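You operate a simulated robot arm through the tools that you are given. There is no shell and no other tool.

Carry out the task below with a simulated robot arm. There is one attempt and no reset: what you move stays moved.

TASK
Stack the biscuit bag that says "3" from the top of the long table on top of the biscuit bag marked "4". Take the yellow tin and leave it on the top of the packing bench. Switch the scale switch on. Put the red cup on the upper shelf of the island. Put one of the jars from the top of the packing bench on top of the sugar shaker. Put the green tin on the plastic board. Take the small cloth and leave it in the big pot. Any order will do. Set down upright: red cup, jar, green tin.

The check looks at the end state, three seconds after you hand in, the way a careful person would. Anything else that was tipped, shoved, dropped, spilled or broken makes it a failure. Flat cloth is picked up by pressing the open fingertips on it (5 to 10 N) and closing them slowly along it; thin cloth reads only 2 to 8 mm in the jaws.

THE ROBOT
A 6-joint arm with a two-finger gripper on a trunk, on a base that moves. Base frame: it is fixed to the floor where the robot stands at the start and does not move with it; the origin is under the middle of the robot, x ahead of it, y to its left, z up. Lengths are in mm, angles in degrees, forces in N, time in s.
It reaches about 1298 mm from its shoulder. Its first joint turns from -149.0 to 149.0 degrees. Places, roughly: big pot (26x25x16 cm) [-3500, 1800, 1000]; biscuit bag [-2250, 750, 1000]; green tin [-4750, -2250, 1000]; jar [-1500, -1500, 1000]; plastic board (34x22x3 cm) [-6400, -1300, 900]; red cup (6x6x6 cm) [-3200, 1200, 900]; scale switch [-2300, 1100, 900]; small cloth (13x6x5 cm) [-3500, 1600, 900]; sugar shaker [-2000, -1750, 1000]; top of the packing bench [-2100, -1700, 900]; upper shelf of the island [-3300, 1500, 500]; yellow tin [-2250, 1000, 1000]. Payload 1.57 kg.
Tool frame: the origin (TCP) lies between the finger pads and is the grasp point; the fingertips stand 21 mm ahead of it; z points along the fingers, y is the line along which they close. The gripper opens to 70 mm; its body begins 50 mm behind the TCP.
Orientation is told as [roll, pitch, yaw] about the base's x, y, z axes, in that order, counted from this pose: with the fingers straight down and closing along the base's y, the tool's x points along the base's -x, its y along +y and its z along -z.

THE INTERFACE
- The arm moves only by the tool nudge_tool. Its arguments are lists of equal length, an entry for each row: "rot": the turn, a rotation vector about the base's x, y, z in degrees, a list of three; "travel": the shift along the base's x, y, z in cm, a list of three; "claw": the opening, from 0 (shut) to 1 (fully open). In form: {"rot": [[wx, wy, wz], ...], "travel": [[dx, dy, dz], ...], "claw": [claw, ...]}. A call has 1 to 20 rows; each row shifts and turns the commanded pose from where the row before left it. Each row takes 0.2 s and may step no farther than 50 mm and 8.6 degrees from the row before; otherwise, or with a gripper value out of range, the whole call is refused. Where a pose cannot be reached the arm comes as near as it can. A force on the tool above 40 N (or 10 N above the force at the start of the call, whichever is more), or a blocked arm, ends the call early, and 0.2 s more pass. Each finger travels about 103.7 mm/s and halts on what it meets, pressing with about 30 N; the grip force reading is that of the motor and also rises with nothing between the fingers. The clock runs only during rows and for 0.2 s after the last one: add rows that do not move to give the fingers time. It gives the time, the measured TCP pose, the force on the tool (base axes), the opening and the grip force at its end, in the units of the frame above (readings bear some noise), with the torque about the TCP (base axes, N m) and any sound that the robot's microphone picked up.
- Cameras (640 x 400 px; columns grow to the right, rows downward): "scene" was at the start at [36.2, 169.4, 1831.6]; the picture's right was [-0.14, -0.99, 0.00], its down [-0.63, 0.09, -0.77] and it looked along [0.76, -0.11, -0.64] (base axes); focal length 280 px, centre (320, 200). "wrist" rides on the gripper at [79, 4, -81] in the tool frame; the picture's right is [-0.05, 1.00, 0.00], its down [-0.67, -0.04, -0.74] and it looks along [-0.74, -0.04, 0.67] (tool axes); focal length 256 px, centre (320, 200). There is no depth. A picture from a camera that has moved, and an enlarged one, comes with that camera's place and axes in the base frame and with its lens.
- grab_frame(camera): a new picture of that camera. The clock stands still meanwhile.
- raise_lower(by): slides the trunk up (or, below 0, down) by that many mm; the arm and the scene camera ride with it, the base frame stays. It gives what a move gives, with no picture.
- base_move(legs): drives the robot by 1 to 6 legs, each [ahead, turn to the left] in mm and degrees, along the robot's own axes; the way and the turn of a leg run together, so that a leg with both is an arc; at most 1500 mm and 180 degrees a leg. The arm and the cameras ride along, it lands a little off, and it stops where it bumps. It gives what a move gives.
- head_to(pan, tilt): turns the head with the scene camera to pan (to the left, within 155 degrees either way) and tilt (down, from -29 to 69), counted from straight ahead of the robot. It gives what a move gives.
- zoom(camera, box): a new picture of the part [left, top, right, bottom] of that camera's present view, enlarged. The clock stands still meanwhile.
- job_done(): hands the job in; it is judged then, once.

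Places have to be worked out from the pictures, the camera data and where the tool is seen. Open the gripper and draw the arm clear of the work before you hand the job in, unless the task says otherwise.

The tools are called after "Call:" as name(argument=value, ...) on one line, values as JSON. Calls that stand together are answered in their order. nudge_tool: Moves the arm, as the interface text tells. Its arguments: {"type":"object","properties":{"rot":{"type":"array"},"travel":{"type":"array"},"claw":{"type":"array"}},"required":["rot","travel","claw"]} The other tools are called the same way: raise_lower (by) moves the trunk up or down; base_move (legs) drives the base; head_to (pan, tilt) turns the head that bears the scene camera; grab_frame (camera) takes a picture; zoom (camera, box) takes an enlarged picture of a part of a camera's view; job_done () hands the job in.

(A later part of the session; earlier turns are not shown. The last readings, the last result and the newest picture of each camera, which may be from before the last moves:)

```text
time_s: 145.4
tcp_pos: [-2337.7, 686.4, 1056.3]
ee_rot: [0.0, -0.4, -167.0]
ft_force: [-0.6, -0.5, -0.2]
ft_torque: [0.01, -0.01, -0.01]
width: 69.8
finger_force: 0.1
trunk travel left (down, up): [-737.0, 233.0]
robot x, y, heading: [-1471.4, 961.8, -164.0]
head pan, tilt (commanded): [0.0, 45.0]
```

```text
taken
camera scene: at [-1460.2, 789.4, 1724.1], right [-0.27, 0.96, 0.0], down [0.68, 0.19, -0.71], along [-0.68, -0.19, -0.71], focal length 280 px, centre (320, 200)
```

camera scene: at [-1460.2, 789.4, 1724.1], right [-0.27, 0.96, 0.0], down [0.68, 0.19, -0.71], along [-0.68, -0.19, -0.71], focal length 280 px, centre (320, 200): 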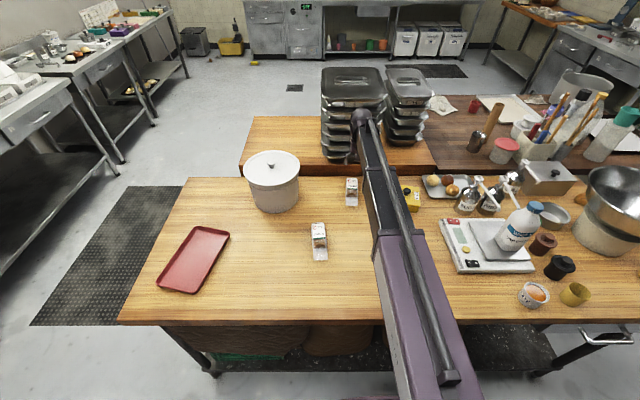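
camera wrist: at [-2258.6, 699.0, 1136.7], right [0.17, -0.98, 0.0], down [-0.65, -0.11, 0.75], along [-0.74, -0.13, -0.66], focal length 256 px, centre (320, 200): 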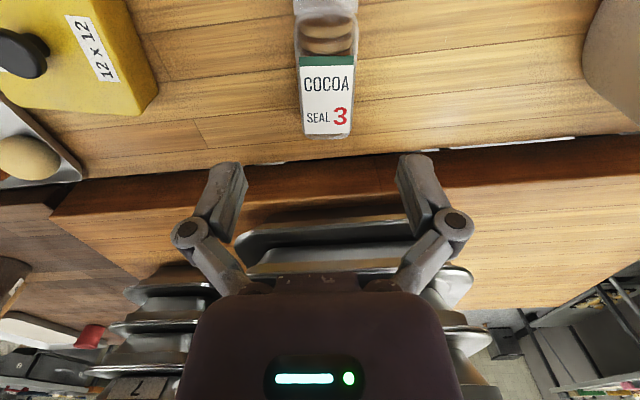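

Bag 3 is well aligned, just ~5 mm off sideways and ~10 mm short. I shift and lower in stages over it.

Call:
nudge_tool(rot=[[0, 0, 0]], travel=[[-0.85, -0.75, 0]], claw=[1])

Call:
raise_lower(by=-70)

Call:
grab_frame(camera="wrist")

```text
time_s: 145.8
tcp_pos: [-2347.8, 677.1, 1055.5]
ee_rot: [0.1, -0.4, -167.0]
ft_force: [0.0, 0.4, -0.2]
ft_torque: [0.0, -0.01, -0.01]
width: 70.0
finger_force: 0.0
trunk travel left (down, up): [-737.0, 233.0]
robot x, y, heading: [-1471.2, 961.2, -164.4]
head pan, tilt (commanded): [0.0, 45.0]
```

```text
time_s: 146.9
tcp_pos: [-2346.7, 676.8, 986.5]
ee_rot: [0.1, -0.4, -166.9]
ft_force: [-0.3, 0.2, -0.5]
ft_torque: [-0.01, -0.02, -0.02]
width: 69.9
finger_force: 0.1
trunk travel left (down, up): [-667.0, 303.0]
robot x, y, heading: [-1471.3, 964.0, -163.9]
head pan, tilt (commanded): [0.0, 45.0]
```

```text
taken
camera wrist: at [-2267.3, 691.2, 1066.7], right [0.17, -0.98, 0.0], down [-0.65, -0.11, 0.75], along [-0.74, -0.13, -0.66], focal length 256 px, centre (320, 200)
```

wrist: 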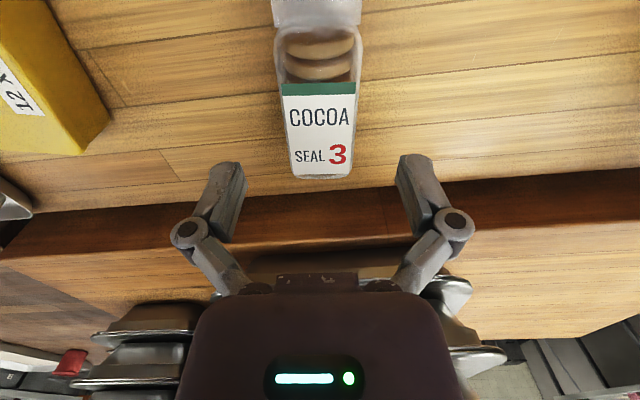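

Lateral alignment is good. I shift 5 mm back toward the robot and lower astride the bag.

Call:
nudge_tool(rot=[[0, 0, 0]], travel=[[0.5, 0.1, 0]], claw=[1])

Call:
raise_lower(by=-45)

Call:
grab_frame(camera="wrist")

```text
time_s: 147.3
tcp_pos: [-2341.8, 678.3, 986.8]
ee_rot: [0.1, -0.3, -167.0]
ft_force: [0.0, -0.4, 0.4]
ft_torque: [0.02, -0.02, -0.01]
width: 70.1
finger_force: 0.0
trunk travel left (down, up): [-667.0, 303.0]
robot x, y, heading: [-1470.0, 959.0, -164.1]
head pan, tilt (commanded): [0.0, 45.0]
```

```text
time_s: 148.2
tcp_pos: [-2341.7, 677.5, 940.6]
ee_rot: [0.0, -0.4, -166.9]
ft_force: [0.0, 0.8, 0.3]
ft_torque: [-0.02, 0.0, 0.01]
width: 69.9
finger_force: 0.1
trunk travel left (down, up): [-622.0, 348.0]
robot x, y, heading: [-1470.1, 958.8, -164.1]
head pan, tilt (commanded): [0.0, 45.0]
```

```text
taken
camera wrist: at [-2262.1, 692.2, 1021.7], right [0.17, -0.98, 0.0], down [-0.65, -0.11, 0.75], along [-0.74, -0.13, -0.66], focal length 256 px, centre (320, 200)
```

wrist: 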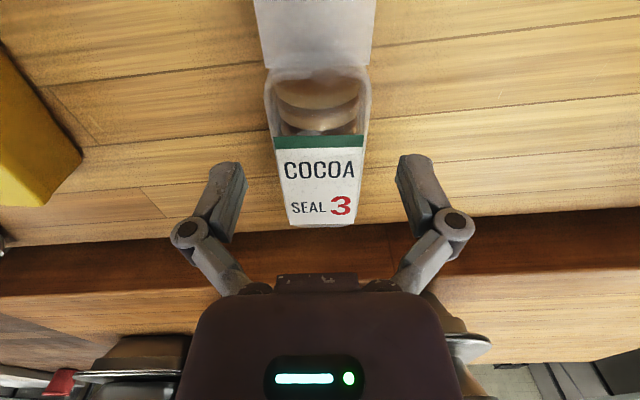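

The bag is centred between the fingers. I lower a little more in small steps, watching for table contact.

Call:
raise_lower(by=-8)

Call:
raise_lower(by=-3)

```text
time_s: 148.7
tcp_pos: [-2341.3, 678.1, 933.4]
ee_rot: [0.1, -0.5, -167.0]
ft_force: [0.2, 1.0, 0.8]
ft_torque: [0.0, 0.01, -0.02]
width: 70.2
finger_force: 0.1
trunk travel left (down, up): [-614.0, 356.0]
robot x, y, heading: [-1469.5, 963.1, -163.9]
head pan, tilt (commanded): [0.0, 45.0]
```

```text
time_s: 149.3
tcp_pos: [-2340.2, 678.0, 930.1]
ee_rot: [0.1, -0.5, -167.0]
ft_force: [-0.4, 0.0, 0.2]
ft_torque: [0.02, 0.01, -0.01]
width: 70.2
finger_force: 0.0
trunk travel left (down, up): [-611.0, 359.0]
robot x, y, heading: [-1474.4, 959.0, -164.1]
head pan, tilt (commanded): [0.0, 45.0]
```

Call:
raise_lower(by=-2)

Call:
nudge_tool(rot=[[0, 0, 0], [0, 0, 0], [0, 0, 0], [0, 0, 0], [0, 0, 0], [0, 0, 0]], travel=[[0, 0, 0], [0, 0, 0], [0, 0, 0], [0, 0, 0], [0, 0, 0], [0, 0, 0]], claw=[0.9, 0.8, 0.7, 0.6, 0.5, 0.5])

Call:
grab_frame(camera="wrist")

```text
time_s: 149.8
tcp_pos: [-2342.9, 678.8, 928.2]
ee_rot: [0.1, -0.4, -166.9]
ft_force: [-0.4, -0.3, 0.5]
ft_torque: [-0.01, -0.03, 0.02]
width: 69.8
finger_force: 0.1
trunk travel left (down, up): [-609.0, 361.0]
robot x, y, heading: [-1474.6, 961.1, -164.3]
head pan, tilt (commanded): [0.0, 45.0]
```

```text
time_s: 151.2
tcp_pos: [-2340.9, 677.9, 927.6]
ee_rot: [0.1, -0.3, -167.0]
ft_force: [-0.6, -0.7, 3.4]
ft_torque: [0.04, 0.0, -0.01]
width: 52.0
finger_force: 29.8
trunk travel left (down, up): [-609.0, 361.0]
robot x, y, heading: [-1469.7, 960.9, -164.2]
head pan, tilt (commanded): [0.0, 45.0]
```

```text
taken
camera wrist: at [-2262.1, 692.3, 1008.8], right [0.17, -0.98, 0.0], down [-0.65, -0.11, 0.75], along [-0.74, -0.13, -0.66], focal length 256 px, centre (320, 200)
```

wrist: 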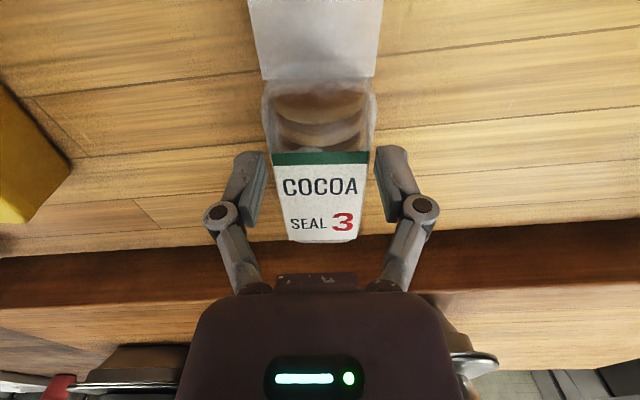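

Bag 3 is gripped (52 mm). I lift it and bring it beside bag 4 at height so the wrist camera can see bag 4.

Call:
raise_lower(by=130)

Call:
nudge_tool(rot=[[0, 0, 0.7], [0, 0, 0.7], [0, 0, 0.7], [0, 0, 0.7], [0, 0, 0.8], [0, 0, 0.8], [0, 0, 0]], travel=[[4.2, 1.6, 0], [4.2, 1.6, 0], [4.2, 1.6, 0], [4.2, 1.6, 0], [4.2, 1.6, 0], [4.1, 1.6, 0], [0, 0, 0]], claw=[0.5, 0.5, 0.5, 0.5, 0.5, 0.5, 0.5])

Call:
grab_frame(camera="wrist")

Call:
grab_frame(camera="scene")

```text
time_s: 152.8
tcp_pos: [-2341.8, 677.7, 1057.2]
ee_rot: [0.1, -0.4, -166.9]
ft_force: [-0.1, -0.1, -2.7]
ft_torque: [0.0, -0.06, -0.02]
width: 51.5
finger_force: 29.6
trunk travel left (down, up): [-739.0, 231.0]
robot x, y, heading: [-1473.1, 964.5, -164.0]
head pan, tilt (commanded): [0.0, 45.0]
```

```text
time_s: 154.4
tcp_pos: [-2092.3, 773.0, 1057.1]
ee_rot: [0.1, -0.4, -162.6]
ft_force: [-0.1, 0.8, -2.0]
ft_torque: [0.02, -0.07, 0.02]
width: 52.0
finger_force: 30.0
trunk travel left (down, up): [-739.0, 231.0]
robot x, y, heading: [-1472.5, 961.2, -164.1]
head pan, tilt (commanded): [0.0, 45.0]
```

```text
taken
camera wrist: at [-2014.0, 793.7, 1138.3], right [0.25, -0.97, 0.0], down [-0.64, -0.16, 0.75], along [-0.73, -0.19, -0.66], focal length 256 px, centre (320, 200)
```

wrist: 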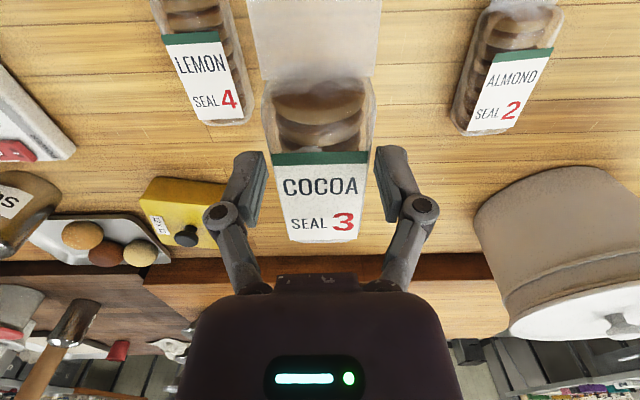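

```text
taken
camera scene: at [-1461.0, 789.1, 1726.0], right [-0.27, 0.96, 0.0], down [0.68, 0.19, -0.71], along [-0.68, -0.19, -0.71], focal length 280 px, centre (320, 200)
```

scene: 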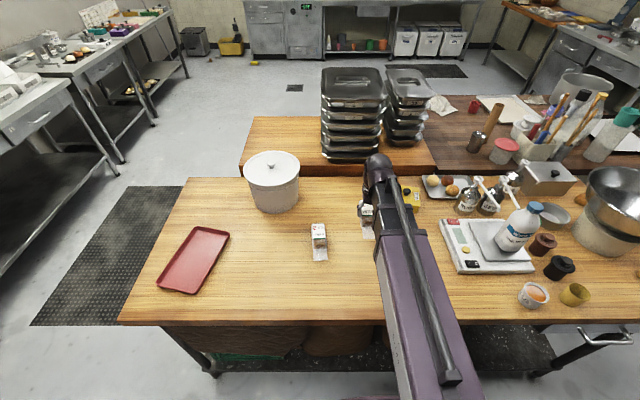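

I zoom on bag 4 for an exact measurement.

Call:
zoom(camera="wrist", box=[130, 0, 290, 140])

```text
2.86 times, centred on (210, 70) of wrist
camera zoom: at [-2014.0, 793.7, 1138.3], right [0.25, -0.97, 0.0], down [-0.64, -0.16, 0.75], along [-0.73, -0.19, -0.66], focal length 731 px, centre (634, 571)
```

zoom: 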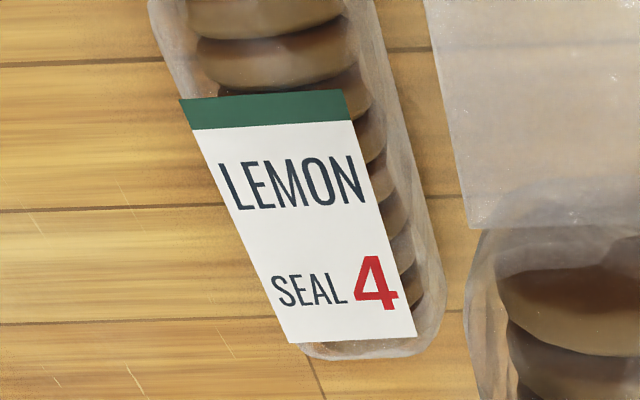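

Bag 4's label centre comes out at about (-2130, 862) with its axis at 17°, matching the tool's yaw. I move bag 3 directly over it and lower to just above.

Call:
nudge_tool(rot=[[0, 0, 0], [0, 0, 0], [0, 0, 0]], travel=[[-0.73, 4.8, 0], [-0.73, 4.81, 0], [0, 0, 0]], claw=[0.5, 0.5, 0.5])

Call:
raise_lower(by=-75)

Call:
grab_frame(camera="wrist")

Call:
zoom(camera="scene", box=[330, 140, 450, 260])

```text
time_s: 155.2
tcp_pos: [-2106.5, 868.2, 1056.9]
ee_rot: [0.2, -0.4, -162.5]
ft_force: [0.5, -0.5, -2.4]
ft_torque: [0.02, -0.05, -0.02]
width: 51.8
finger_force: 29.3
trunk travel left (down, up): [-739.0, 231.0]
robot x, y, heading: [-1471.9, 958.1, -164.0]
head pan, tilt (commanded): [0.0, 45.0]
```

```text
time_s: 156.3
tcp_pos: [-2106.1, 868.0, 983.3]
ee_rot: [0.1, -0.4, -162.6]
ft_force: [-0.2, 0.0, -1.8]
ft_torque: [0.05, -0.05, 0.0]
width: 51.6
finger_force: 30.0
trunk travel left (down, up): [-664.0, 306.0]
robot x, y, heading: [-1469.1, 960.9, -164.3]
head pan, tilt (commanded): [0.0, 45.0]
```

```text
taken
camera wrist: at [-2028.6, 888.5, 1063.6], right [0.25, -0.97, 0.0], down [-0.64, -0.16, 0.75], along [-0.73, -0.19, -0.66], focal length 256 px, centre (320, 200)
```

wrist: 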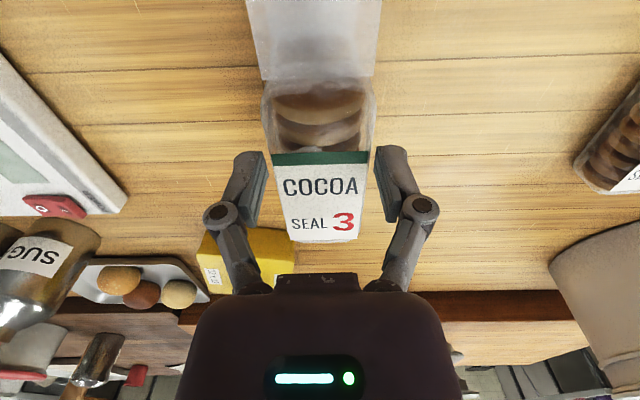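

```text
3.33 times, centred on (390, 200) of scene
camera zoom: at [-1460.3, 789.4, 1651.1], right [-0.27, 0.96, 0.0], down [0.68, 0.19, -0.71], along [-0.68, -0.19, -0.71], focal length 935 px, centre (87, 200)
```

zoom: 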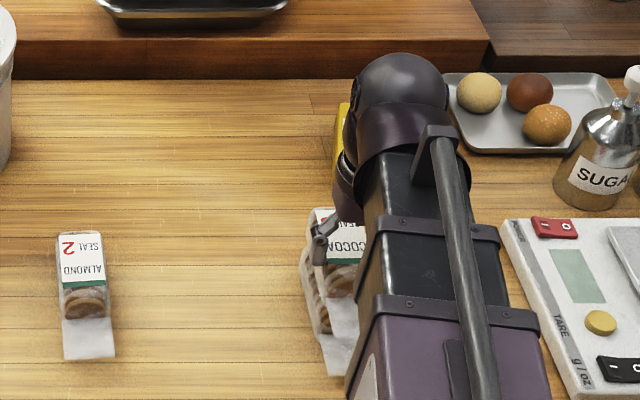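

Bag 3 hides bag 4 exactly in the wrist view. I lower in small steps until I feel contact.

Call:
raise_lower(by=-17)

Call:
raise_lower(by=-3)

Call:
raise_lower(by=-3)

```text
time_s: 156.9
tcp_pos: [-2104.9, 869.1, 965.3]
ee_rot: [0.1, -0.3, -162.6]
ft_force: [2.2, -0.4, 3.1]
ft_torque: [-0.01, -0.13, -0.03]
width: 51.7
finger_force: 30.4
trunk travel left (down, up): [-647.0, 323.0]
robot x, y, heading: [-1471.6, 960.1, -164.2]
head pan, tilt (commanded): [0.0, 45.0]
```

```text
time_s: 157.4
tcp_pos: [-2105.9, 869.3, 963.6]
ee_rot: [0.1, -0.5, -162.6]
ft_force: [0.1, -1.2, 21.1]
ft_torque: [-0.04, 0.06, -0.14]
width: 51.5
finger_force: 29.9
trunk travel left (down, up): [-644.0, 326.0]
robot x, y, heading: [-1471.9, 960.5, -164.2]
head pan, tilt (commanded): [0.0, 45.0]
```

```text
time_s: 158.0
tcp_pos: [-2105.9, 868.1, 959.8]
ee_rot: [0.1, -0.5, -162.6]
ft_force: [0.3, -1.2, 20.1]
ft_torque: [-0.07, 0.13, -0.05]
width: 51.9
finger_force: 30.0
trunk travel left (down, up): [-641.0, 329.0]
robot x, y, heading: [-1473.3, 960.6, -164.5]
head pan, tilt (commanded): [0.0, 45.0]
```

Contact came at z≈966, and I pressed a few mm too far with the bag sliding slightly in the pads. I back off to unload, then open the fingers.

Call:
raise_lower(by=2)

Call:
nudge_tool(rot=[[0, 0, 0], [0, 0, 0], [0, 0, 0], [0, 0, 0]], travel=[[0, 0, 0], [0, 0, 0], [0, 0, 0], [0, 0, 0]], claw=[0.78, 0.85, 0.95, 1])

Call:
grab_frame(camera="wrist")

```text
time_s: 158.5
tcp_pos: [-2107.0, 868.4, 961.5]
ee_rot: [0.1, -0.4, -162.6]
ft_force: [0.1, 0.3, -2.0]
ft_torque: [-0.02, -0.04, 0.0]
width: 51.7
finger_force: 29.5
trunk travel left (down, up): [-643.0, 327.0]
robot x, y, heading: [-1471.5, 962.2, -164.2]
head pan, tilt (commanded): [0.0, 45.0]
```

```text
time_s: 159.5
tcp_pos: [-2107.6, 868.9, 961.9]
ee_rot: [0.1, -0.3, -162.6]
ft_force: [1.1, -0.5, -0.1]
ft_torque: [-0.01, 0.02, -0.03]
width: 69.9
finger_force: 0.0
trunk travel left (down, up): [-643.0, 327.0]
robot x, y, heading: [-1473.3, 961.6, -164.2]
head pan, tilt (commanded): [0.0, 45.0]
```

```text
taken
camera wrist: at [-2028.5, 888.5, 1042.6], right [0.25, -0.97, 0.0], down [-0.64, -0.16, 0.75], along [-0.73, -0.19, -0.66], focal length 256 px, centre (320, 200)
```

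wrist: 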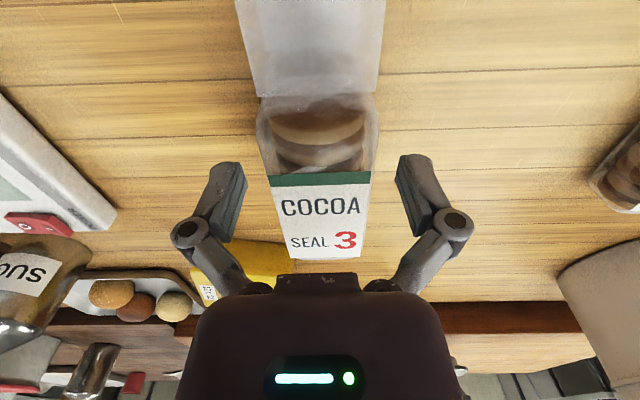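

Released. I raise straight up and check the stack.

Call:
raise_lower(by=40)

Call:
raise_lower(by=120)

Call:
grab_frame(camera="wrist")

Call:
zoom(camera="scene", box=[320, 170, 460, 290])

```text
time_s: 160.3
tcp_pos: [-2106.9, 868.1, 1002.4]
ee_rot: [0.1, -0.5, -162.6]
ft_force: [-0.2, -0.6, 0.3]
ft_torque: [0.05, 0.01, 0.01]
width: 70.0
finger_force: 0.1
trunk travel left (down, up): [-683.0, 287.0]
robot x, y, heading: [-1469.3, 962.2, -164.1]
head pan, tilt (commanded): [0.0, 45.0]
```

```text
time_s: 161.8
tcp_pos: [-2107.4, 868.1, 1121.7]
ee_rot: [0.0, -0.4, -162.6]
ft_force: [1.3, 0.2, 0.3]
ft_torque: [0.0, 0.0, -0.02]
width: 69.9
finger_force: 0.1
trunk travel left (down, up): [-803.0, 167.0]
robot x, y, heading: [-1473.4, 964.3, -163.9]
head pan, tilt (commanded): [0.0, 45.0]
```

```text
taken
camera wrist: at [-2028.6, 888.5, 1202.6], right [0.25, -0.97, 0.0], down [-0.64, -0.16, 0.75], along [-0.73, -0.19, -0.66], focal length 256 px, centre (320, 200)
```

wrist: 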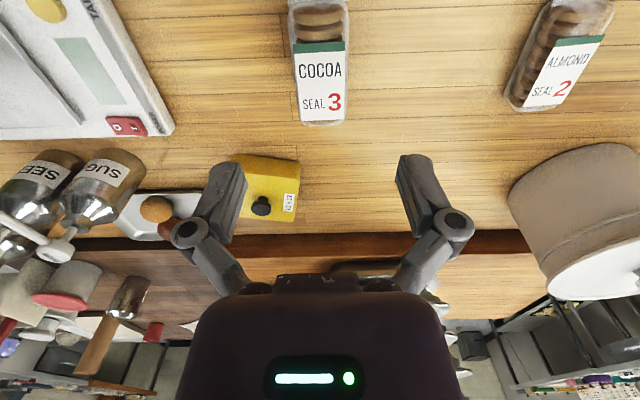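

```text
3.33 times, centred on (390, 230) of scene
camera zoom: at [-1460.2, 789.3, 1790.0], right [-0.27, 0.96, 0.0], down [0.68, 0.19, -0.71], along [-0.68, -0.19, -0.71], focal length 935 px, centre (87, 100)
```

zoom: 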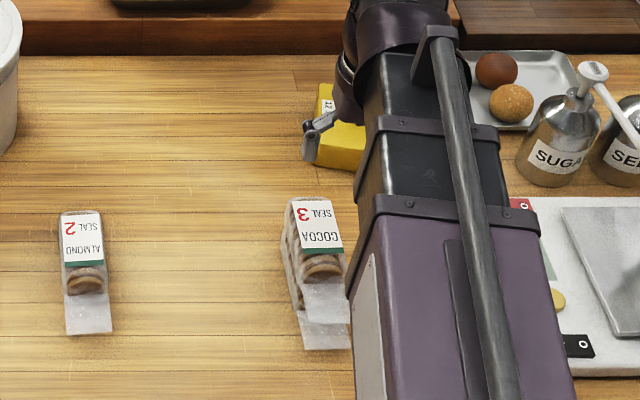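

The stack is neat. Next the scale: I zoom on the red POWER rocker.

Call:
zoom(camera="wrist", box=[60, 80, 200, 170])

Call:
head_to(pan=-12, tilt=45)

Call:
grab_frame(camera="scene")

```text
4.44 times, centred on (130, 125) of wrist
camera zoom: at [-2028.6, 888.5, 1202.6], right [0.25, -0.97, 0.0], down [-0.64, -0.16, 0.75], along [-0.73, -0.19, -0.66], focal length 1138 px, centre (1164, 533)
```

zoom: 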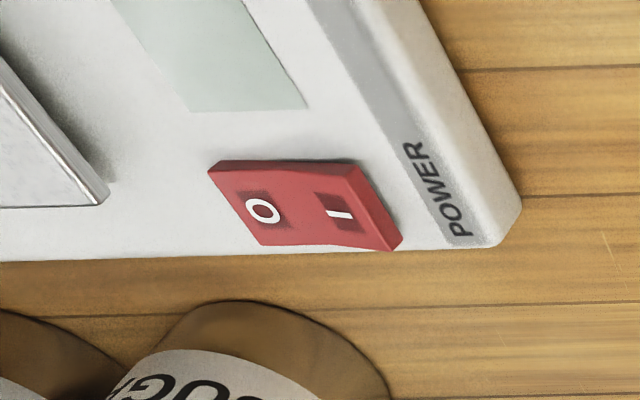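

```text
time_s: 162.6
tcp_pos: [-2107.4, 867.2, 1122.5]
ee_rot: [0.1, -0.5, -162.6]
ft_force: [0.3, 0.4, -0.4]
ft_torque: [-0.03, -0.02, 0.03]
width: 69.8
finger_force: 0.0
trunk travel left (down, up): [-803.0, 167.0]
robot x, y, heading: [-1472.0, 959.4, -163.9]
head pan, tilt (commanded): [-12.0, 45.0]
```

```text
taken
camera scene: at [-1463.1, 806.1, 1790.1], right [-0.07, 1.0, 0.0], down [0.71, 0.05, -0.71], along [-0.71, -0.05, -0.71], focal length 280 px, centre (320, 200)
```

scene: 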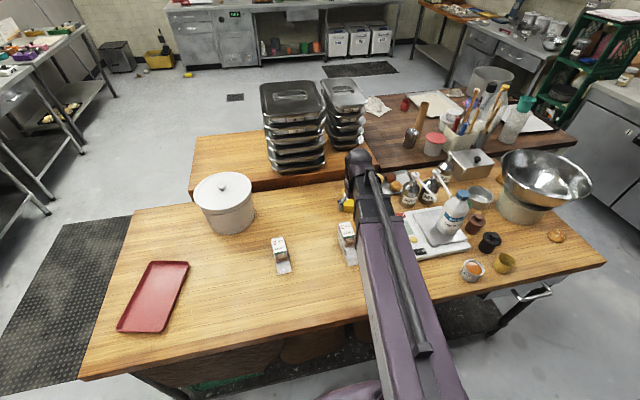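

The rocker shows "O" pressed and "I" raised, so it is off. Triangulation puts it at z≈908 with the "I" end at about (-2269, 1069). I close the fingers and move above that end.

Call:
nudge_tool(rot=[[0, 0, 0], [0, 0, 0], [0, 0, 0], [0, 0, 0], [0, 0, 0], [0, 0, 0], [0, 0, 0]], travel=[[-2.7, 3.35, 0], [-2.7, 3.35, 0], [-2.7, 3.35, 0], [-2.7, 3.35, 0], [-2.7, 3.35, 0], [-2.7, 3.35, 0], [0, 0, 0]], claw=[0.8, 0.6, 0.4, 0.2, 0, 0, 0])

Call:
raise_lower(by=-110)

Call:
grab_frame(camera="wrist")

Call:
grab_frame(camera="scene")

```text
time_s: 164.2
tcp_pos: [-2266.4, 1070.1, 1122.6]
ee_rot: [0.1, -0.4, -162.5]
ft_force: [0.1, -0.5, 0.5]
ft_torque: [0.02, -0.01, 0.0]
width: 0.0
finger_force: 28.8
trunk travel left (down, up): [-803.0, 167.0]
robot x, y, heading: [-1473.6, 961.1, -164.0]
head pan, tilt (commanded): [-12.0, 45.0]
```

```text
time_s: 165.6
tcp_pos: [-2266.3, 1070.1, 1010.5]
ee_rot: [0.1, -0.3, -162.6]
ft_force: [0.5, -0.4, 0.2]
ft_torque: [-0.01, -0.05, 0.0]
width: 0.3
finger_force: 28.9
trunk travel left (down, up): [-693.0, 277.0]
robot x, y, heading: [-1472.2, 962.0, -163.9]
head pan, tilt (commanded): [-12.0, 45.0]
```

```text
taken
camera wrist: at [-2188.3, 1090.5, 1092.7], right [0.25, -0.97, 0.0], down [-0.64, -0.16, 0.75], along [-0.73, -0.19, -0.66], focal length 256 px, centre (320, 200)
```

wrist: 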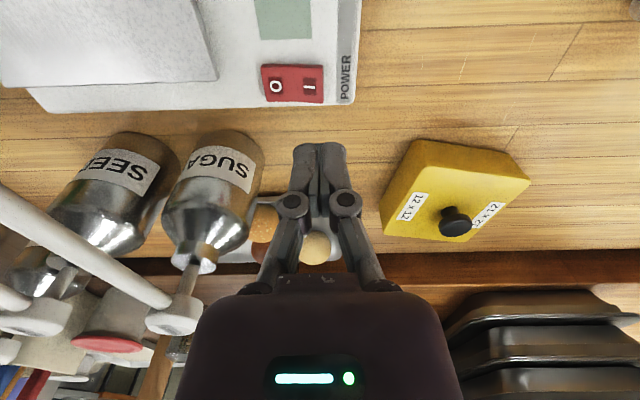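

```text
taken
camera scene: at [-1463.1, 806.1, 1680.1], right [-0.07, 1.0, 0.0], down [0.71, 0.05, -0.71], along [-0.71, -0.05, -0.71], focal length 280 px, centre (320, 200)
```

scene: 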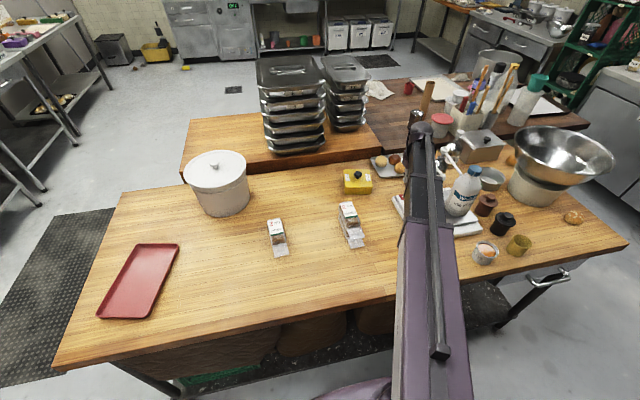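

The fingertips are over the "I" end; I shift 4 mm toward the mark and lower to just above the rocker.

Call:
nudge_tool(rot=[[0, 0, 0]], travel=[[-0.12, 0.38, 0]], claw=[0])

Call:
raise_lower(by=-62)

Call:
zoom(camera="wrist", box=[200, 50, 440, 220])

```text
time_s: 166.0
tcp_pos: [-2267.2, 1073.6, 1012.4]
ee_rot: [0.1, -0.5, -162.7]
ft_force: [0.2, -0.1, -0.4]
ft_torque: [0.0, 0.01, 0.0]
width: 0.0
finger_force: 28.7
trunk travel left (down, up): [-693.0, 277.0]
robot x, y, heading: [-1471.5, 963.3, -164.4]
head pan, tilt (commanded): [-12.0, 45.0]
```

```text
time_s: 167.0
tcp_pos: [-2267.0, 1074.0, 950.1]
ee_rot: [0.0, -0.4, -162.6]
ft_force: [-0.5, -0.6, 0.2]
ft_torque: [-0.03, -0.01, -0.02]
width: 0.0
finger_force: 28.3
trunk travel left (down, up): [-631.0, 339.0]
robot x, y, heading: [-1471.6, 963.1, -164.3]
head pan, tilt (commanded): [-12.0, 45.0]
```

```text
2.35 times, centred on (320, 135) of wrist
camera zoom: at [-2189.3, 1093.8, 1030.7], right [0.25, -0.97, 0.0], down [-0.64, -0.16, 0.75], along [-0.73, -0.19, -0.66], focal length 602 px, centre (320, 353)
```

zoom: 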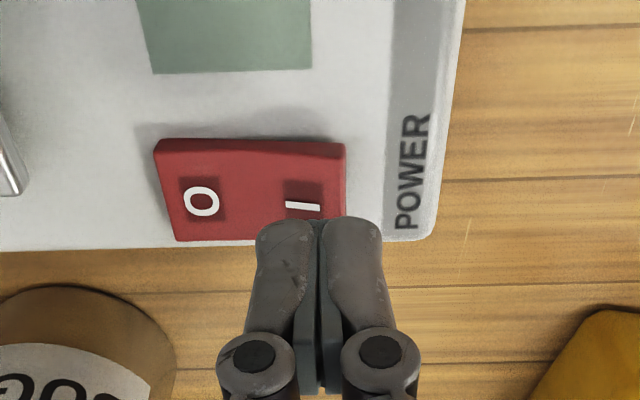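

The tips are over the "I" half only. I press down in small steps, watching force and sound.

Call:
raise_lower(by=-12)

Call:
raise_lower(by=-3)

Call:
raise_lower(by=-2)

```text
time_s: 167.6
tcp_pos: [-2267.0, 1072.7, 937.1]
ee_rot: [0.1, -0.4, -162.7]
ft_force: [-0.4, 0.4, -0.3]
ft_torque: [-0.03, 0.02, -0.01]
width: 0.2
finger_force: 28.7
trunk travel left (down, up): [-619.0, 351.0]
robot x, y, heading: [-1469.5, 964.9, -164.1]
head pan, tilt (commanded): [-12.0, 45.0]
```

```text
time_s: 168.1
tcp_pos: [-2267.8, 1074.1, 934.8]
ee_rot: [0.1, -0.4, -162.5]
ft_force: [-0.3, 0.2, -0.2]
ft_torque: [0.02, 0.01, -0.01]
width: 0.3
finger_force: 29.2
trunk travel left (down, up): [-616.0, 354.0]
robot x, y, heading: [-1470.8, 963.9, -164.1]
head pan, tilt (commanded): [-12.0, 45.0]
```

```text
time_s: 168.6
tcp_pos: [-2267.5, 1073.0, 932.8]
ee_rot: [0.1, -0.4, -162.6]
ft_force: [-0.1, 0.3, 0.0]
ft_torque: [0.02, 0.0, 0.02]
width: 0.1
finger_force: 28.1
trunk travel left (down, up): [-614.0, 356.0]
robot x, y, heading: [-1473.3, 960.5, -164.3]
head pan, tilt (commanded): [-12.0, 45.0]
```

Call:
raise_lower(by=-2)

Call:
raise_lower(by=-2)

Call:
zoom(camera="wrist", box=[200, 50, 440, 220])

```text
time_s: 169.2
tcp_pos: [-2268.3, 1073.4, 930.6]
ee_rot: [0.1, -0.4, -162.6]
ft_force: [0.2, -1.4, 1.9]
ft_torque: [-0.02, -0.03, -0.01]
width: 0.0
finger_force: 28.6
trunk travel left (down, up): [-612.0, 358.0]
robot x, y, heading: [-1475.0, 963.0, -164.1]
head pan, tilt (commanded): [-12.0, 45.0]
```

```text
time_s: 169.7
tcp_pos: [-2267.5, 1073.5, 928.3]
ee_rot: [0.1, -0.3, -162.6]
ft_force: [1.0, -2.4, 0.2]
ft_torque: [-0.04, 0.02, -0.04]
width: 0.1
finger_force: 29.3
trunk travel left (down, up): [-610.0, 360.0]
robot x, y, heading: [-1471.7, 961.6, -163.9]
head pan, tilt (commanded): [-12.0, 45.0]
```

```text
2.35 times, centred on (320, 135) of wrist
camera zoom: at [-2189.3, 1093.9, 1009.6], right [0.25, -0.97, 0.0], down [-0.64, -0.16, 0.75], along [-0.73, -0.19, -0.66], focal length 602 px, centre (320, 353)
```

zoom: 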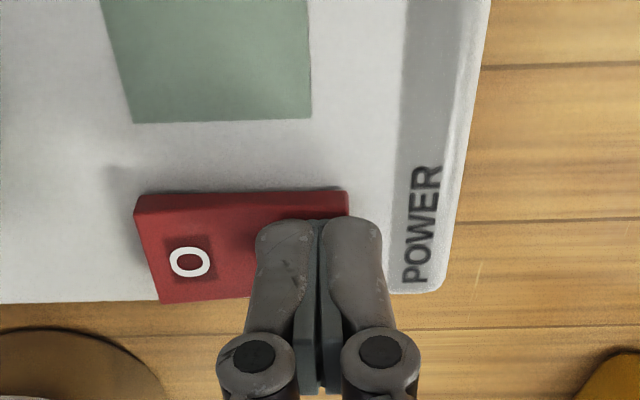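

The rocker is moving with only a couple of newtons. I press a bit further.

Call:
raise_lower(by=-2)

Call:
raise_lower(by=-2)

Call:
zoom(camera="wrist", box=[200, 50, 440, 220])

```text
time_s: 170.2
tcp_pos: [-2268.0, 1073.1, 927.1]
ee_rot: [0.0, -0.4, -162.6]
ft_force: [-2.9, 0.6, 9.6]
ft_torque: [0.11, -0.01, 0.02]
width: 0.0
finger_force: 28.7
trunk travel left (down, up): [-608.0, 362.0]
robot x, y, heading: [-1469.5, 957.8, -164.1]
head pan, tilt (commanded): [-12.0, 45.0]
```

```text
time_s: 170.8
tcp_pos: [-2268.5, 1073.5, 926.1]
ee_rot: [-0.1, -0.7, -162.6]
ft_force: [-0.3, -0.9, 26.3]
ft_torque: [0.17, -0.05, -0.03]
width: 0.0
finger_force: 28.7
trunk travel left (down, up): [-607.0, 363.0]
robot x, y, heading: [-1472.8, 959.3, -164.3]
head pan, tilt (commanded): [-12.0, 45.0]
stopped: the force on the tool passed its limit at 42 N (the readings are from after the stop); the commanded pose is now the measured one
```

```text
2.35 times, centred on (320, 135) of wrist
camera zoom: at [-2188.6, 1093.8, 1007.7], right [0.25, -0.97, 0.0], down [-0.64, -0.16, 0.75], along [-0.73, -0.19, -0.66], focal length 602 px, centre (320, 353)
```

zoom: 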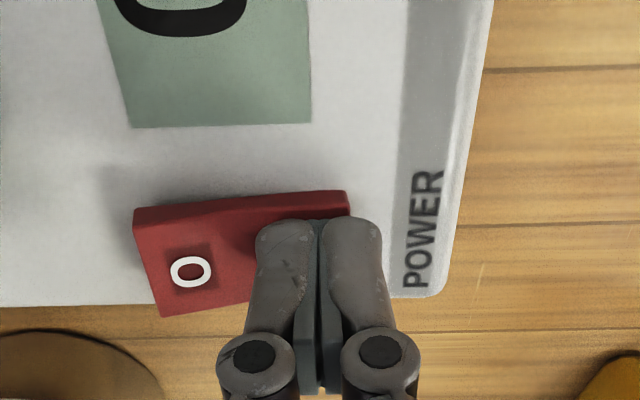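

The display has lit up, so the scale is on. I lift off and check that it stays on.

Call:
raise_lower(by=30)

Call:
raise_lower(by=130)

Call:
grab_frame(camera="wrist")

Call:
zoom(camera="wrist", box=[380, 100, 600, 260])

```text
time_s: 171.5
tcp_pos: [-2268.8, 1073.7, 956.0]
ee_rot: [0.0, -0.5, -162.6]
ft_force: [0.6, 0.6, -0.1]
ft_torque: [-0.01, 0.0, -0.02]
width: 0.0
finger_force: 28.7
trunk travel left (down, up): [-637.0, 333.0]
robot x, y, heading: [-1469.5, 960.2, -164.0]
head pan, tilt (commanded): [-12.0, 45.0]
```

```text
time_s: 173.1
tcp_pos: [-2269.6, 1074.4, 1085.5]
ee_rot: [0.0, -0.5, -162.5]
ft_force: [-0.1, -0.4, 0.2]
ft_torque: [0.0, 0.0, -0.01]
width: 0.1
finger_force: 29.1
trunk travel left (down, up): [-767.0, 203.0]
robot x, y, heading: [-1474.3, 959.8, -164.3]
head pan, tilt (commanded): [-12.0, 45.0]
```

```text
taken
camera wrist: at [-2190.6, 1094.1, 1166.0], right [0.25, -0.97, 0.0], down [-0.64, -0.16, 0.75], along [-0.73, -0.19, -0.66], focal length 256 px, centre (320, 200)
```

wrist: 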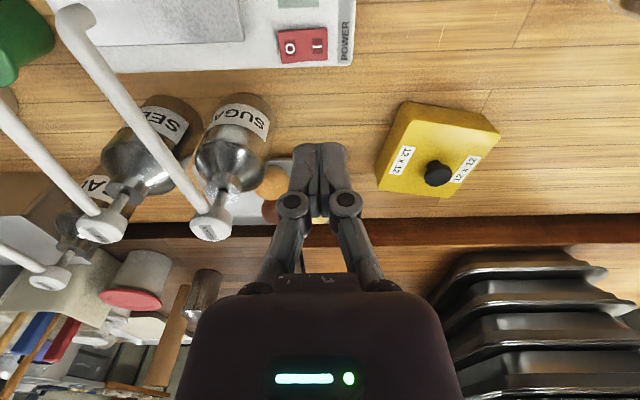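

```text
2.50 times, centred on (490, 180) of wrist
camera zoom: at [-2190.6, 1094.1, 1166.0], right [0.25, -0.97, 0.0], down [-0.64, -0.16, 0.75], along [-0.73, -0.19, -0.66], focal length 640 px, centre (-105, 250)
```

zoom: 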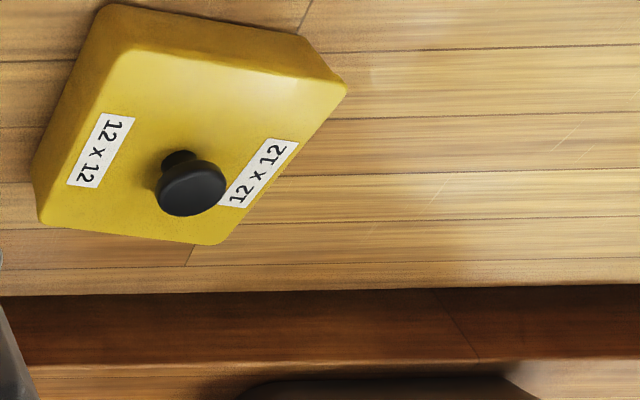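

The scale stays on. The tin's mushroom knob triangulates to about (-2359, 901) with its top at z≈935, so the tabletop is near 880. I move over the knob with the fingers open and lower partway.

Call:
nudge_tool(rot=[[0, 0, 0], [0, 0, 0], [0, 0, 0], [0, 0, 0], [0, 0, 0]], travel=[[-2.24, -4.34, 0], [-2.24, -4.34, 0], [-2.24, -4.34, 0], [-2.24, -4.34, 0], [0, 0, 0]], claw=[0.3, 0.6, 0.9, 1, 1])

Call:
raise_lower(by=-85)

Call:
grab_frame(camera="wrist")

```text
time_s: 174.3
tcp_pos: [-2360.2, 900.5, 1086.3]
ee_rot: [0.0, -0.5, -162.8]
ft_force: [0.3, 0.0, -0.3]
ft_torque: [-0.02, 0.01, 0.02]
width: 69.9
finger_force: 0.0
trunk travel left (down, up): [-767.0, 203.0]
robot x, y, heading: [-1469.6, 961.9, -164.2]
head pan, tilt (commanded): [-12.0, 45.0]
```

```text
time_s: 175.5
tcp_pos: [-2360.2, 900.9, 1001.0]
ee_rot: [0.0, -0.5, -162.6]
ft_force: [0.1, 0.5, -0.2]
ft_torque: [0.0, -0.01, -0.02]
width: 69.8
finger_force: 0.0
trunk travel left (down, up): [-682.0, 288.0]
robot x, y, heading: [-1472.0, 958.6, -164.0]
head pan, tilt (commanded): [-12.0, 45.0]
```

```text
taken
camera wrist: at [-2281.0, 921.2, 1081.1], right [0.25, -0.97, 0.0], down [-0.64, -0.16, 0.75], along [-0.73, -0.19, -0.66], focal length 256 px, centre (320, 200)
```

wrist: 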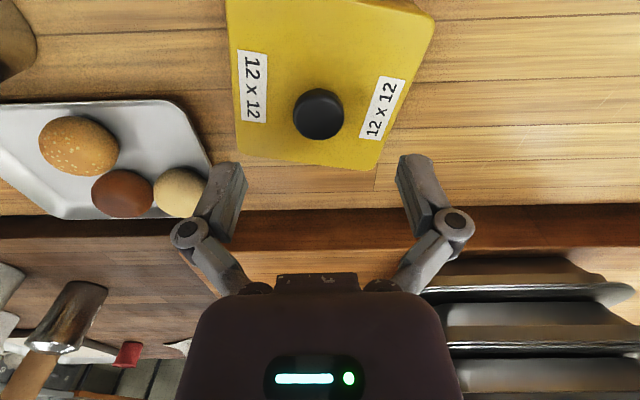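

The knob is within 2–3 mm of the axis. I nudge 2 mm outward and lower around it.

Call:
nudge_tool(rot=[[0, 0, 0]], travel=[[-0.2, -0.06, 0]], claw=[1])

Call:
raise_lower(by=-50)

Call:
grab_frame(camera="wrist")

```text
time_s: 175.9
tcp_pos: [-2361.1, 900.4, 1000.7]
ee_rot: [0.1, -0.5, -162.6]
ft_force: [0.2, -0.6, -0.2]
ft_torque: [-0.04, -0.01, 0.07]
width: 70.1
finger_force: 0.0
trunk travel left (down, up): [-682.0, 288.0]
robot x, y, heading: [-1472.9, 967.5, -164.2]
head pan, tilt (commanded): [-12.0, 45.0]
```

```text
time_s: 176.8
tcp_pos: [-2360.6, 900.5, 950.6]
ee_rot: [0.1, -0.5, -162.7]
ft_force: [0.4, -0.2, -1.1]
ft_torque: [0.01, 0.01, -0.01]
width: 70.1
finger_force: 0.1
trunk travel left (down, up): [-632.0, 338.0]
robot x, y, heading: [-1472.5, 959.0, -164.0]
head pan, tilt (commanded): [-12.0, 45.0]
```

```text
taken
camera wrist: at [-2282.6, 920.5, 1031.1], right [0.25, -0.97, 0.0], down [-0.64, -0.16, 0.75], along [-0.73, -0.19, -0.66], focal length 256 px, centre (320, 200)
```

wrist: 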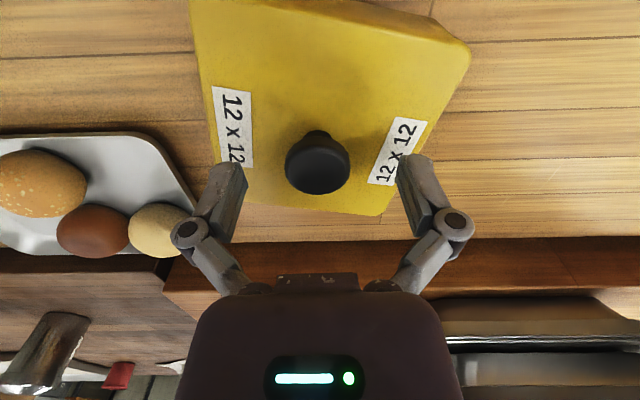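

The knob is centred between the fingers. I lower 6 mm more and close on it.

Call:
raise_lower(by=-6)

Call:
nudge_tool(rot=[[0, 0, 0], [0, 0, 0], [0, 0, 0], [0, 0, 0], [0, 0, 0], [0, 0, 0]], travel=[[0, 0, 0], [0, 0, 0], [0, 0, 0], [0, 0, 0], [0, 0, 0], [0, 0, 0]], claw=[0.8, 0.65, 0.5, 0.4, 0.25, 0.25])

Call:
grab_frame(camera="wrist")

```text
time_s: 177.4
tcp_pos: [-2361.1, 900.0, 943.6]
ee_rot: [0.0, -0.5, -162.6]
ft_force: [0.1, 0.2, 0.2]
ft_torque: [-0.01, -0.01, 0.01]
width: 70.3
finger_force: 0.1
trunk travel left (down, up): [-626.0, 344.0]
robot x, y, heading: [-1470.2, 964.8, -164.0]
head pan, tilt (commanded): [-12.0, 45.0]
```

```text
time_s: 178.8
tcp_pos: [-2360.0, 900.6, 943.9]
ee_rot: [-0.1, -0.5, -162.6]
ft_force: [-0.8, 1.8, 1.4]
ft_torque: [0.05, 0.03, 0.04]
width: 30.2
finger_force: 29.6
trunk travel left (down, up): [-626.0, 344.0]
robot x, y, heading: [-1471.1, 960.4, -164.0]
head pan, tilt (commanded): [-12.0, 45.0]
```

```text
taken
camera wrist: at [-2282.7, 920.6, 1025.1], right [0.25, -0.97, 0.0], down [-0.64, -0.16, 0.75], along [-0.73, -0.19, -0.66], focal length 256 px, centre (320, 200)
```

wrist: 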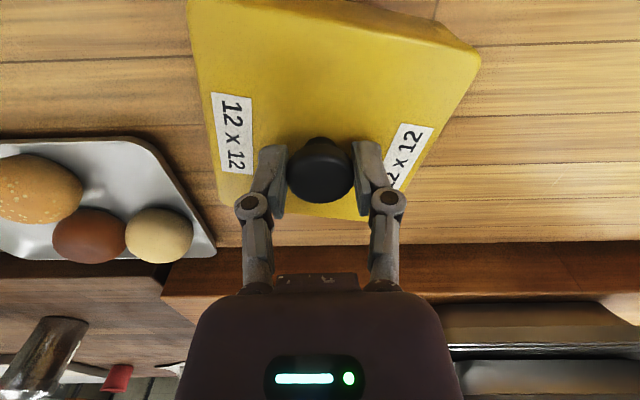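

Gripped the knob at 30 mm. I lift gently and check that the whole tin comes up.

Call:
raise_lower(by=30)

Call:
grab_frame(camera="wrist")

Call:
grab_frame(camera="scene")

```text
time_s: 179.6
tcp_pos: [-2361.7, 900.0, 974.3]
ee_rot: [0.0, -0.5, -162.6]
ft_force: [0.6, -0.2, -3.2]
ft_torque: [-0.02, -0.04, 0.03]
width: 30.0
finger_force: 29.8
trunk travel left (down, up): [-656.0, 314.0]
robot x, y, heading: [-1472.7, 959.5, -164.1]
head pan, tilt (commanded): [-12.0, 45.0]
```

```text
taken
camera wrist: at [-2283.0, 920.4, 1054.8], right [0.25, -0.97, 0.0], down [-0.64, -0.16, 0.75], along [-0.73, -0.19, -0.66], focal length 256 px, centre (320, 200)
```

wrist: 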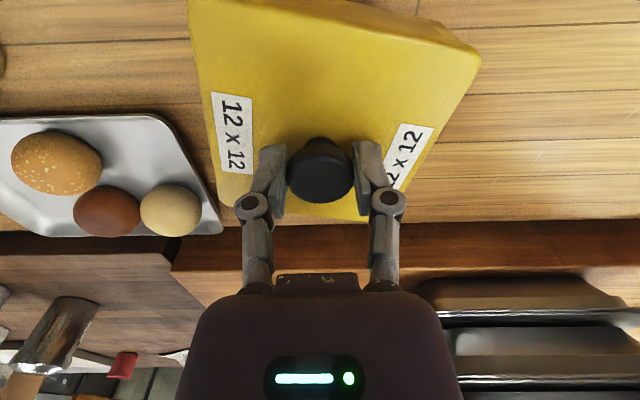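

```text
taken
camera scene: at [-1463.7, 806.0, 1642.7], right [-0.07, 1.0, 0.0], down [0.71, 0.05, -0.71], along [-0.71, -0.05, -0.71], focal length 280 px, centre (320, 200)
```

scene: 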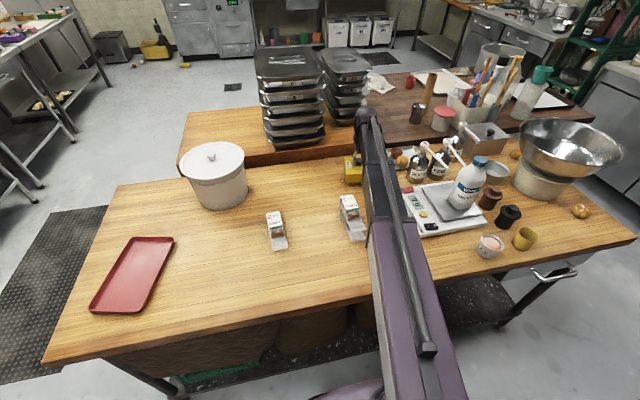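

The whole tin lifts (about 3 N). I raise it high, retract the boom, and drive back out of the aisle toward the packing bench.

Call:
raise_lower(by=290)

Call:
nudge_tool(rot=[[0, 0, 0], [0, 0, 0], [0, 0, 0], [0, 0, 0], [0, 0, 0], [0, 0, 0], [0, 0, 0], [0, 0, 0], [0, 0, 0]], travel=[[4.1, -1.25, 0], [4.1, -1.25, 0], [4.1, -1.25, 0], [4.1, -1.25, 0], [4.1, -1.25, 0], [4.1, -1.25, 0], [4.1, -1.25, 0], [4.1, -1.25, 0], [0, 0, 0]], claw=[0.25, 0.25, 0.25, 0.25, 0.25, 0.25, 0.25, 0.25, 0.25])

Call:
base_move(legs=[[0, 90]])

```text
time_s: 182.5
tcp_pos: [-2361.6, 900.1, 1264.3]
ee_rot: [0.0, -0.5, -162.7]
ft_force: [0.1, 0.0, -3.3]
ft_torque: [0.0, -0.02, 0.02]
width: 30.5
finger_force: 30.1
trunk travel left (down, up): [-946.0, 24.0]
robot x, y, heading: [-1471.5, 958.9, -163.9]
head pan, tilt (commanded): [-12.0, 45.0]
```

```text
time_s: 184.5
tcp_pos: [-2035.3, 799.5, 1263.4]
ee_rot: [0.0, -0.4, -162.6]
ft_force: [-0.3, -0.4, -2.8]
ft_torque: [-0.01, 0.04, 0.0]
width: 30.4
finger_force: 29.8
trunk travel left (down, up): [-946.0, 24.0]
robot x, y, heading: [-1473.0, 963.9, -163.9]
head pan, tilt (commanded): [-12.0, 45.0]
```

```text
time_s: 190.6
tcp_pos: [-1284.9, 405.7, 1264.0]
ee_rot: [0.2, -0.6, -73.1]
ft_force: [-0.3, -0.4, -3.4]
ft_torque: [0.0, 0.0, -0.02]
width: 30.2
finger_force: 30.2
trunk travel left (down, up): [-946.0, 24.0]
robot x, y, heading: [-1440.0, 971.1, -74.8]
head pan, tilt (commanded): [-12.0, 45.0]
```

I'm on the aisle line at ~418 mm offset. I drive out, then turn toward the bench.

Call:
base_move(legs=[[1200, 0]])

Call:
base_move(legs=[[0, -59]])

```text
time_s: 198.0
tcp_pos: [-960.1, -754.7, 1263.1]
ee_rot: [0.0, -0.5, -73.0]
ft_force: [-0.4, -0.1, -3.3]
ft_torque: [-0.01, 0.0, 0.01]
width: 30.3
finger_force: 30.2
trunk travel left (down, up): [-946.0, 24.0]
robot x, y, heading: [-1120.1, -189.6, -74.6]
head pan, tilt (commanded): [-12.0, 45.0]
```

```text
time_s: 202.3
tcp_pos: [-1535.3, -599.6, 1265.3]
ee_rot: [0.0, -0.5, -132.2]
ft_force: [0.0, 1.2, -2.2]
ft_torque: [0.0, -0.01, 0.03]
width: 29.8
finger_force: 30.5
trunk travel left (down, up): [-946.0, 24.0]
robot x, y, heading: [-1132.8, -175.3, -133.8]
head pan, tilt (commanded): [-12.0, 45.0]
```

Call:
base_move(legs=[[520, 0], [0, 54]])

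Call:
head_to(pan=0, tilt=45)

Call:
grab_frame(camera="scene")

Call:
grab_frame(camera="wrist")

```text
time_s: 209.4
tcp_pos: [-1376.6, -1126.0, 1265.3]
ee_rot: [0.0, -0.5, -79.2]
ft_force: [-0.5, 0.1, -3.1]
ft_torque: [0.05, 0.0, -0.02]
width: 30.1
finger_force: 30.2
trunk travel left (down, up): [-946.0, 24.0]
robot x, y, heading: [-1472.6, -546.2, -80.6]
head pan, tilt (commanded): [-12.0, 45.0]
```

```text
time_s: 210.2
tcp_pos: [-1374.7, -1124.8, 1264.1]
ee_rot: [0.0, -0.6, -79.3]
ft_force: [-0.4, 0.0, -2.8]
ft_torque: [0.04, 0.01, 0.0]
width: 30.3
finger_force: 29.7
trunk travel left (down, up): [-946.0, 24.0]
robot x, y, heading: [-1473.3, -545.8, -80.6]
head pan, tilt (commanded): [0.0, 45.0]
```

```text
taken
camera scene: at [-1297.5, -554.4, 1932.6], right [-0.99, -0.16, 0.0], down [-0.11, 0.7, -0.71], along [0.11, -0.7, -0.71], focal length 280 px, centre (320, 200)
```

scene: 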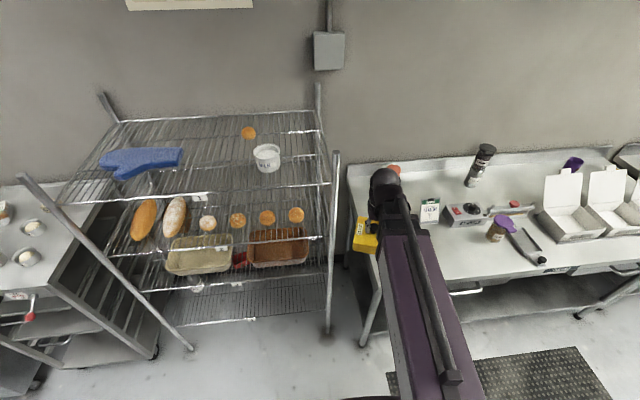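

```text
taken
camera wrist: at [-1384.7, -1045.5, 1344.8], right [0.99, 0.14, 0.0], down [0.09, -0.65, 0.75], along [0.1, -0.74, -0.66], focal length 256 px, centre (320, 200)
```

wrist: 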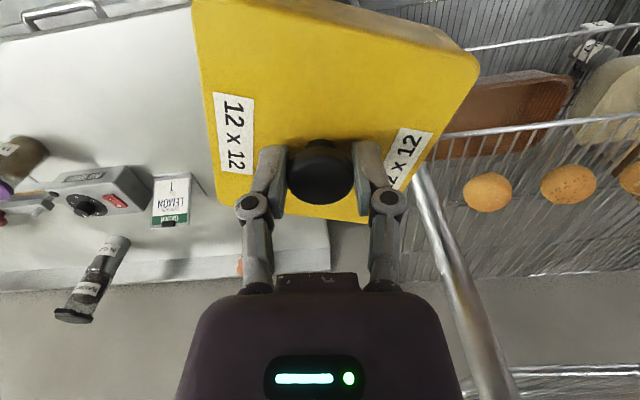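

The bench's left front area is free. I move the tin over about (-1590, -1340) and lower most of the way.

Call:
nudge_tool(rot=[[0, 0, 0], [0, 0, 0], [0, 0, 0], [0, 0, 0], [0, 0, 0], [0, 0, 0], [0, 0, 0], [0, 0, 0]], travel=[[-3.07, -3.07, 0], [-3.07, -3.07, 0], [-3.07, -3.07, 0], [-3.07, -3.07, 0], [-3.07, -3.07, 0], [-3.07, -3.07, 0], [-3.07, -3.07, 0], [0, 0, 0]], claw=[0.25, 0.25, 0.25, 0.25, 0.25, 0.25, 0.25, 0.25])

Call:
raise_lower(by=-245)

Call:
grab_frame(camera="wrist")

Call:
grab_frame(camera="scene")

```text
time_s: 212.0
tcp_pos: [-1590.5, -1338.6, 1264.3]
ee_rot: [0.0, -0.5, -79.0]
ft_force: [0.8, -0.3, -3.8]
ft_torque: [-0.03, 0.04, -0.01]
width: 30.1
finger_force: 30.0
trunk travel left (down, up): [-946.0, 24.0]
robot x, y, heading: [-1467.7, -550.1, -80.8]
head pan, tilt (commanded): [0.0, 45.0]
```

```text
time_s: 214.5
tcp_pos: [-1590.8, -1339.1, 1018.8]
ee_rot: [0.0, -0.4, -79.1]
ft_force: [-0.6, -0.2, -4.0]
ft_torque: [-0.01, -0.04, -0.02]
width: 30.1
finger_force: 30.2
trunk travel left (down, up): [-701.0, 269.0]
robot x, y, heading: [-1471.0, -545.1, -80.8]
head pan, tilt (commanded): [0.0, 45.0]
```

```text
taken
camera wrist: at [-1601.2, -1259.1, 1099.9], right [0.99, 0.14, 0.0], down [0.09, -0.65, 0.75], along [0.1, -0.74, -0.66], focal length 256 px, centre (320, 200)
```

wrist: 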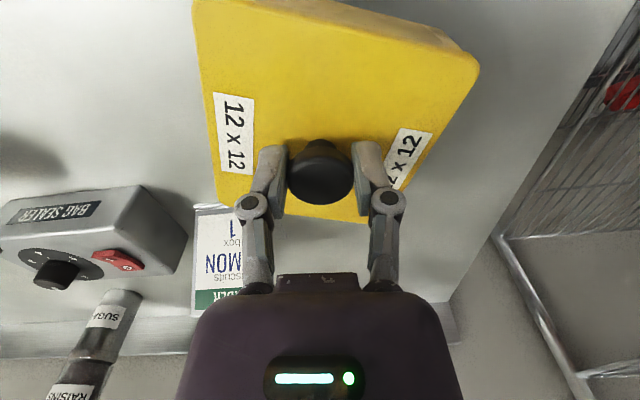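

```text
taken
camera scene: at [-1298.1, -554.2, 1687.7], right [-0.99, -0.16, 0.0], down [-0.11, 0.7, -0.71], along [0.11, -0.7, -0.71], focal length 280 px, centre (320, 200)
```

scene: 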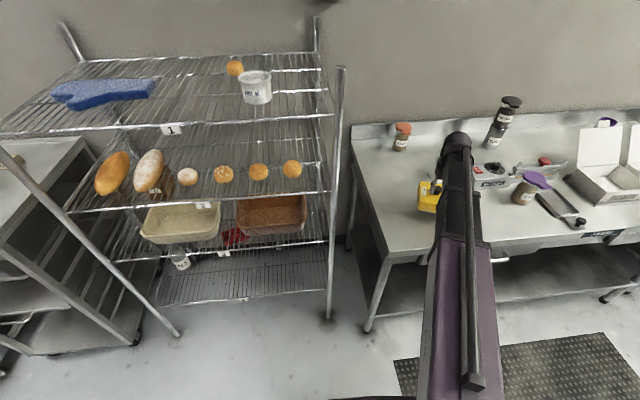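

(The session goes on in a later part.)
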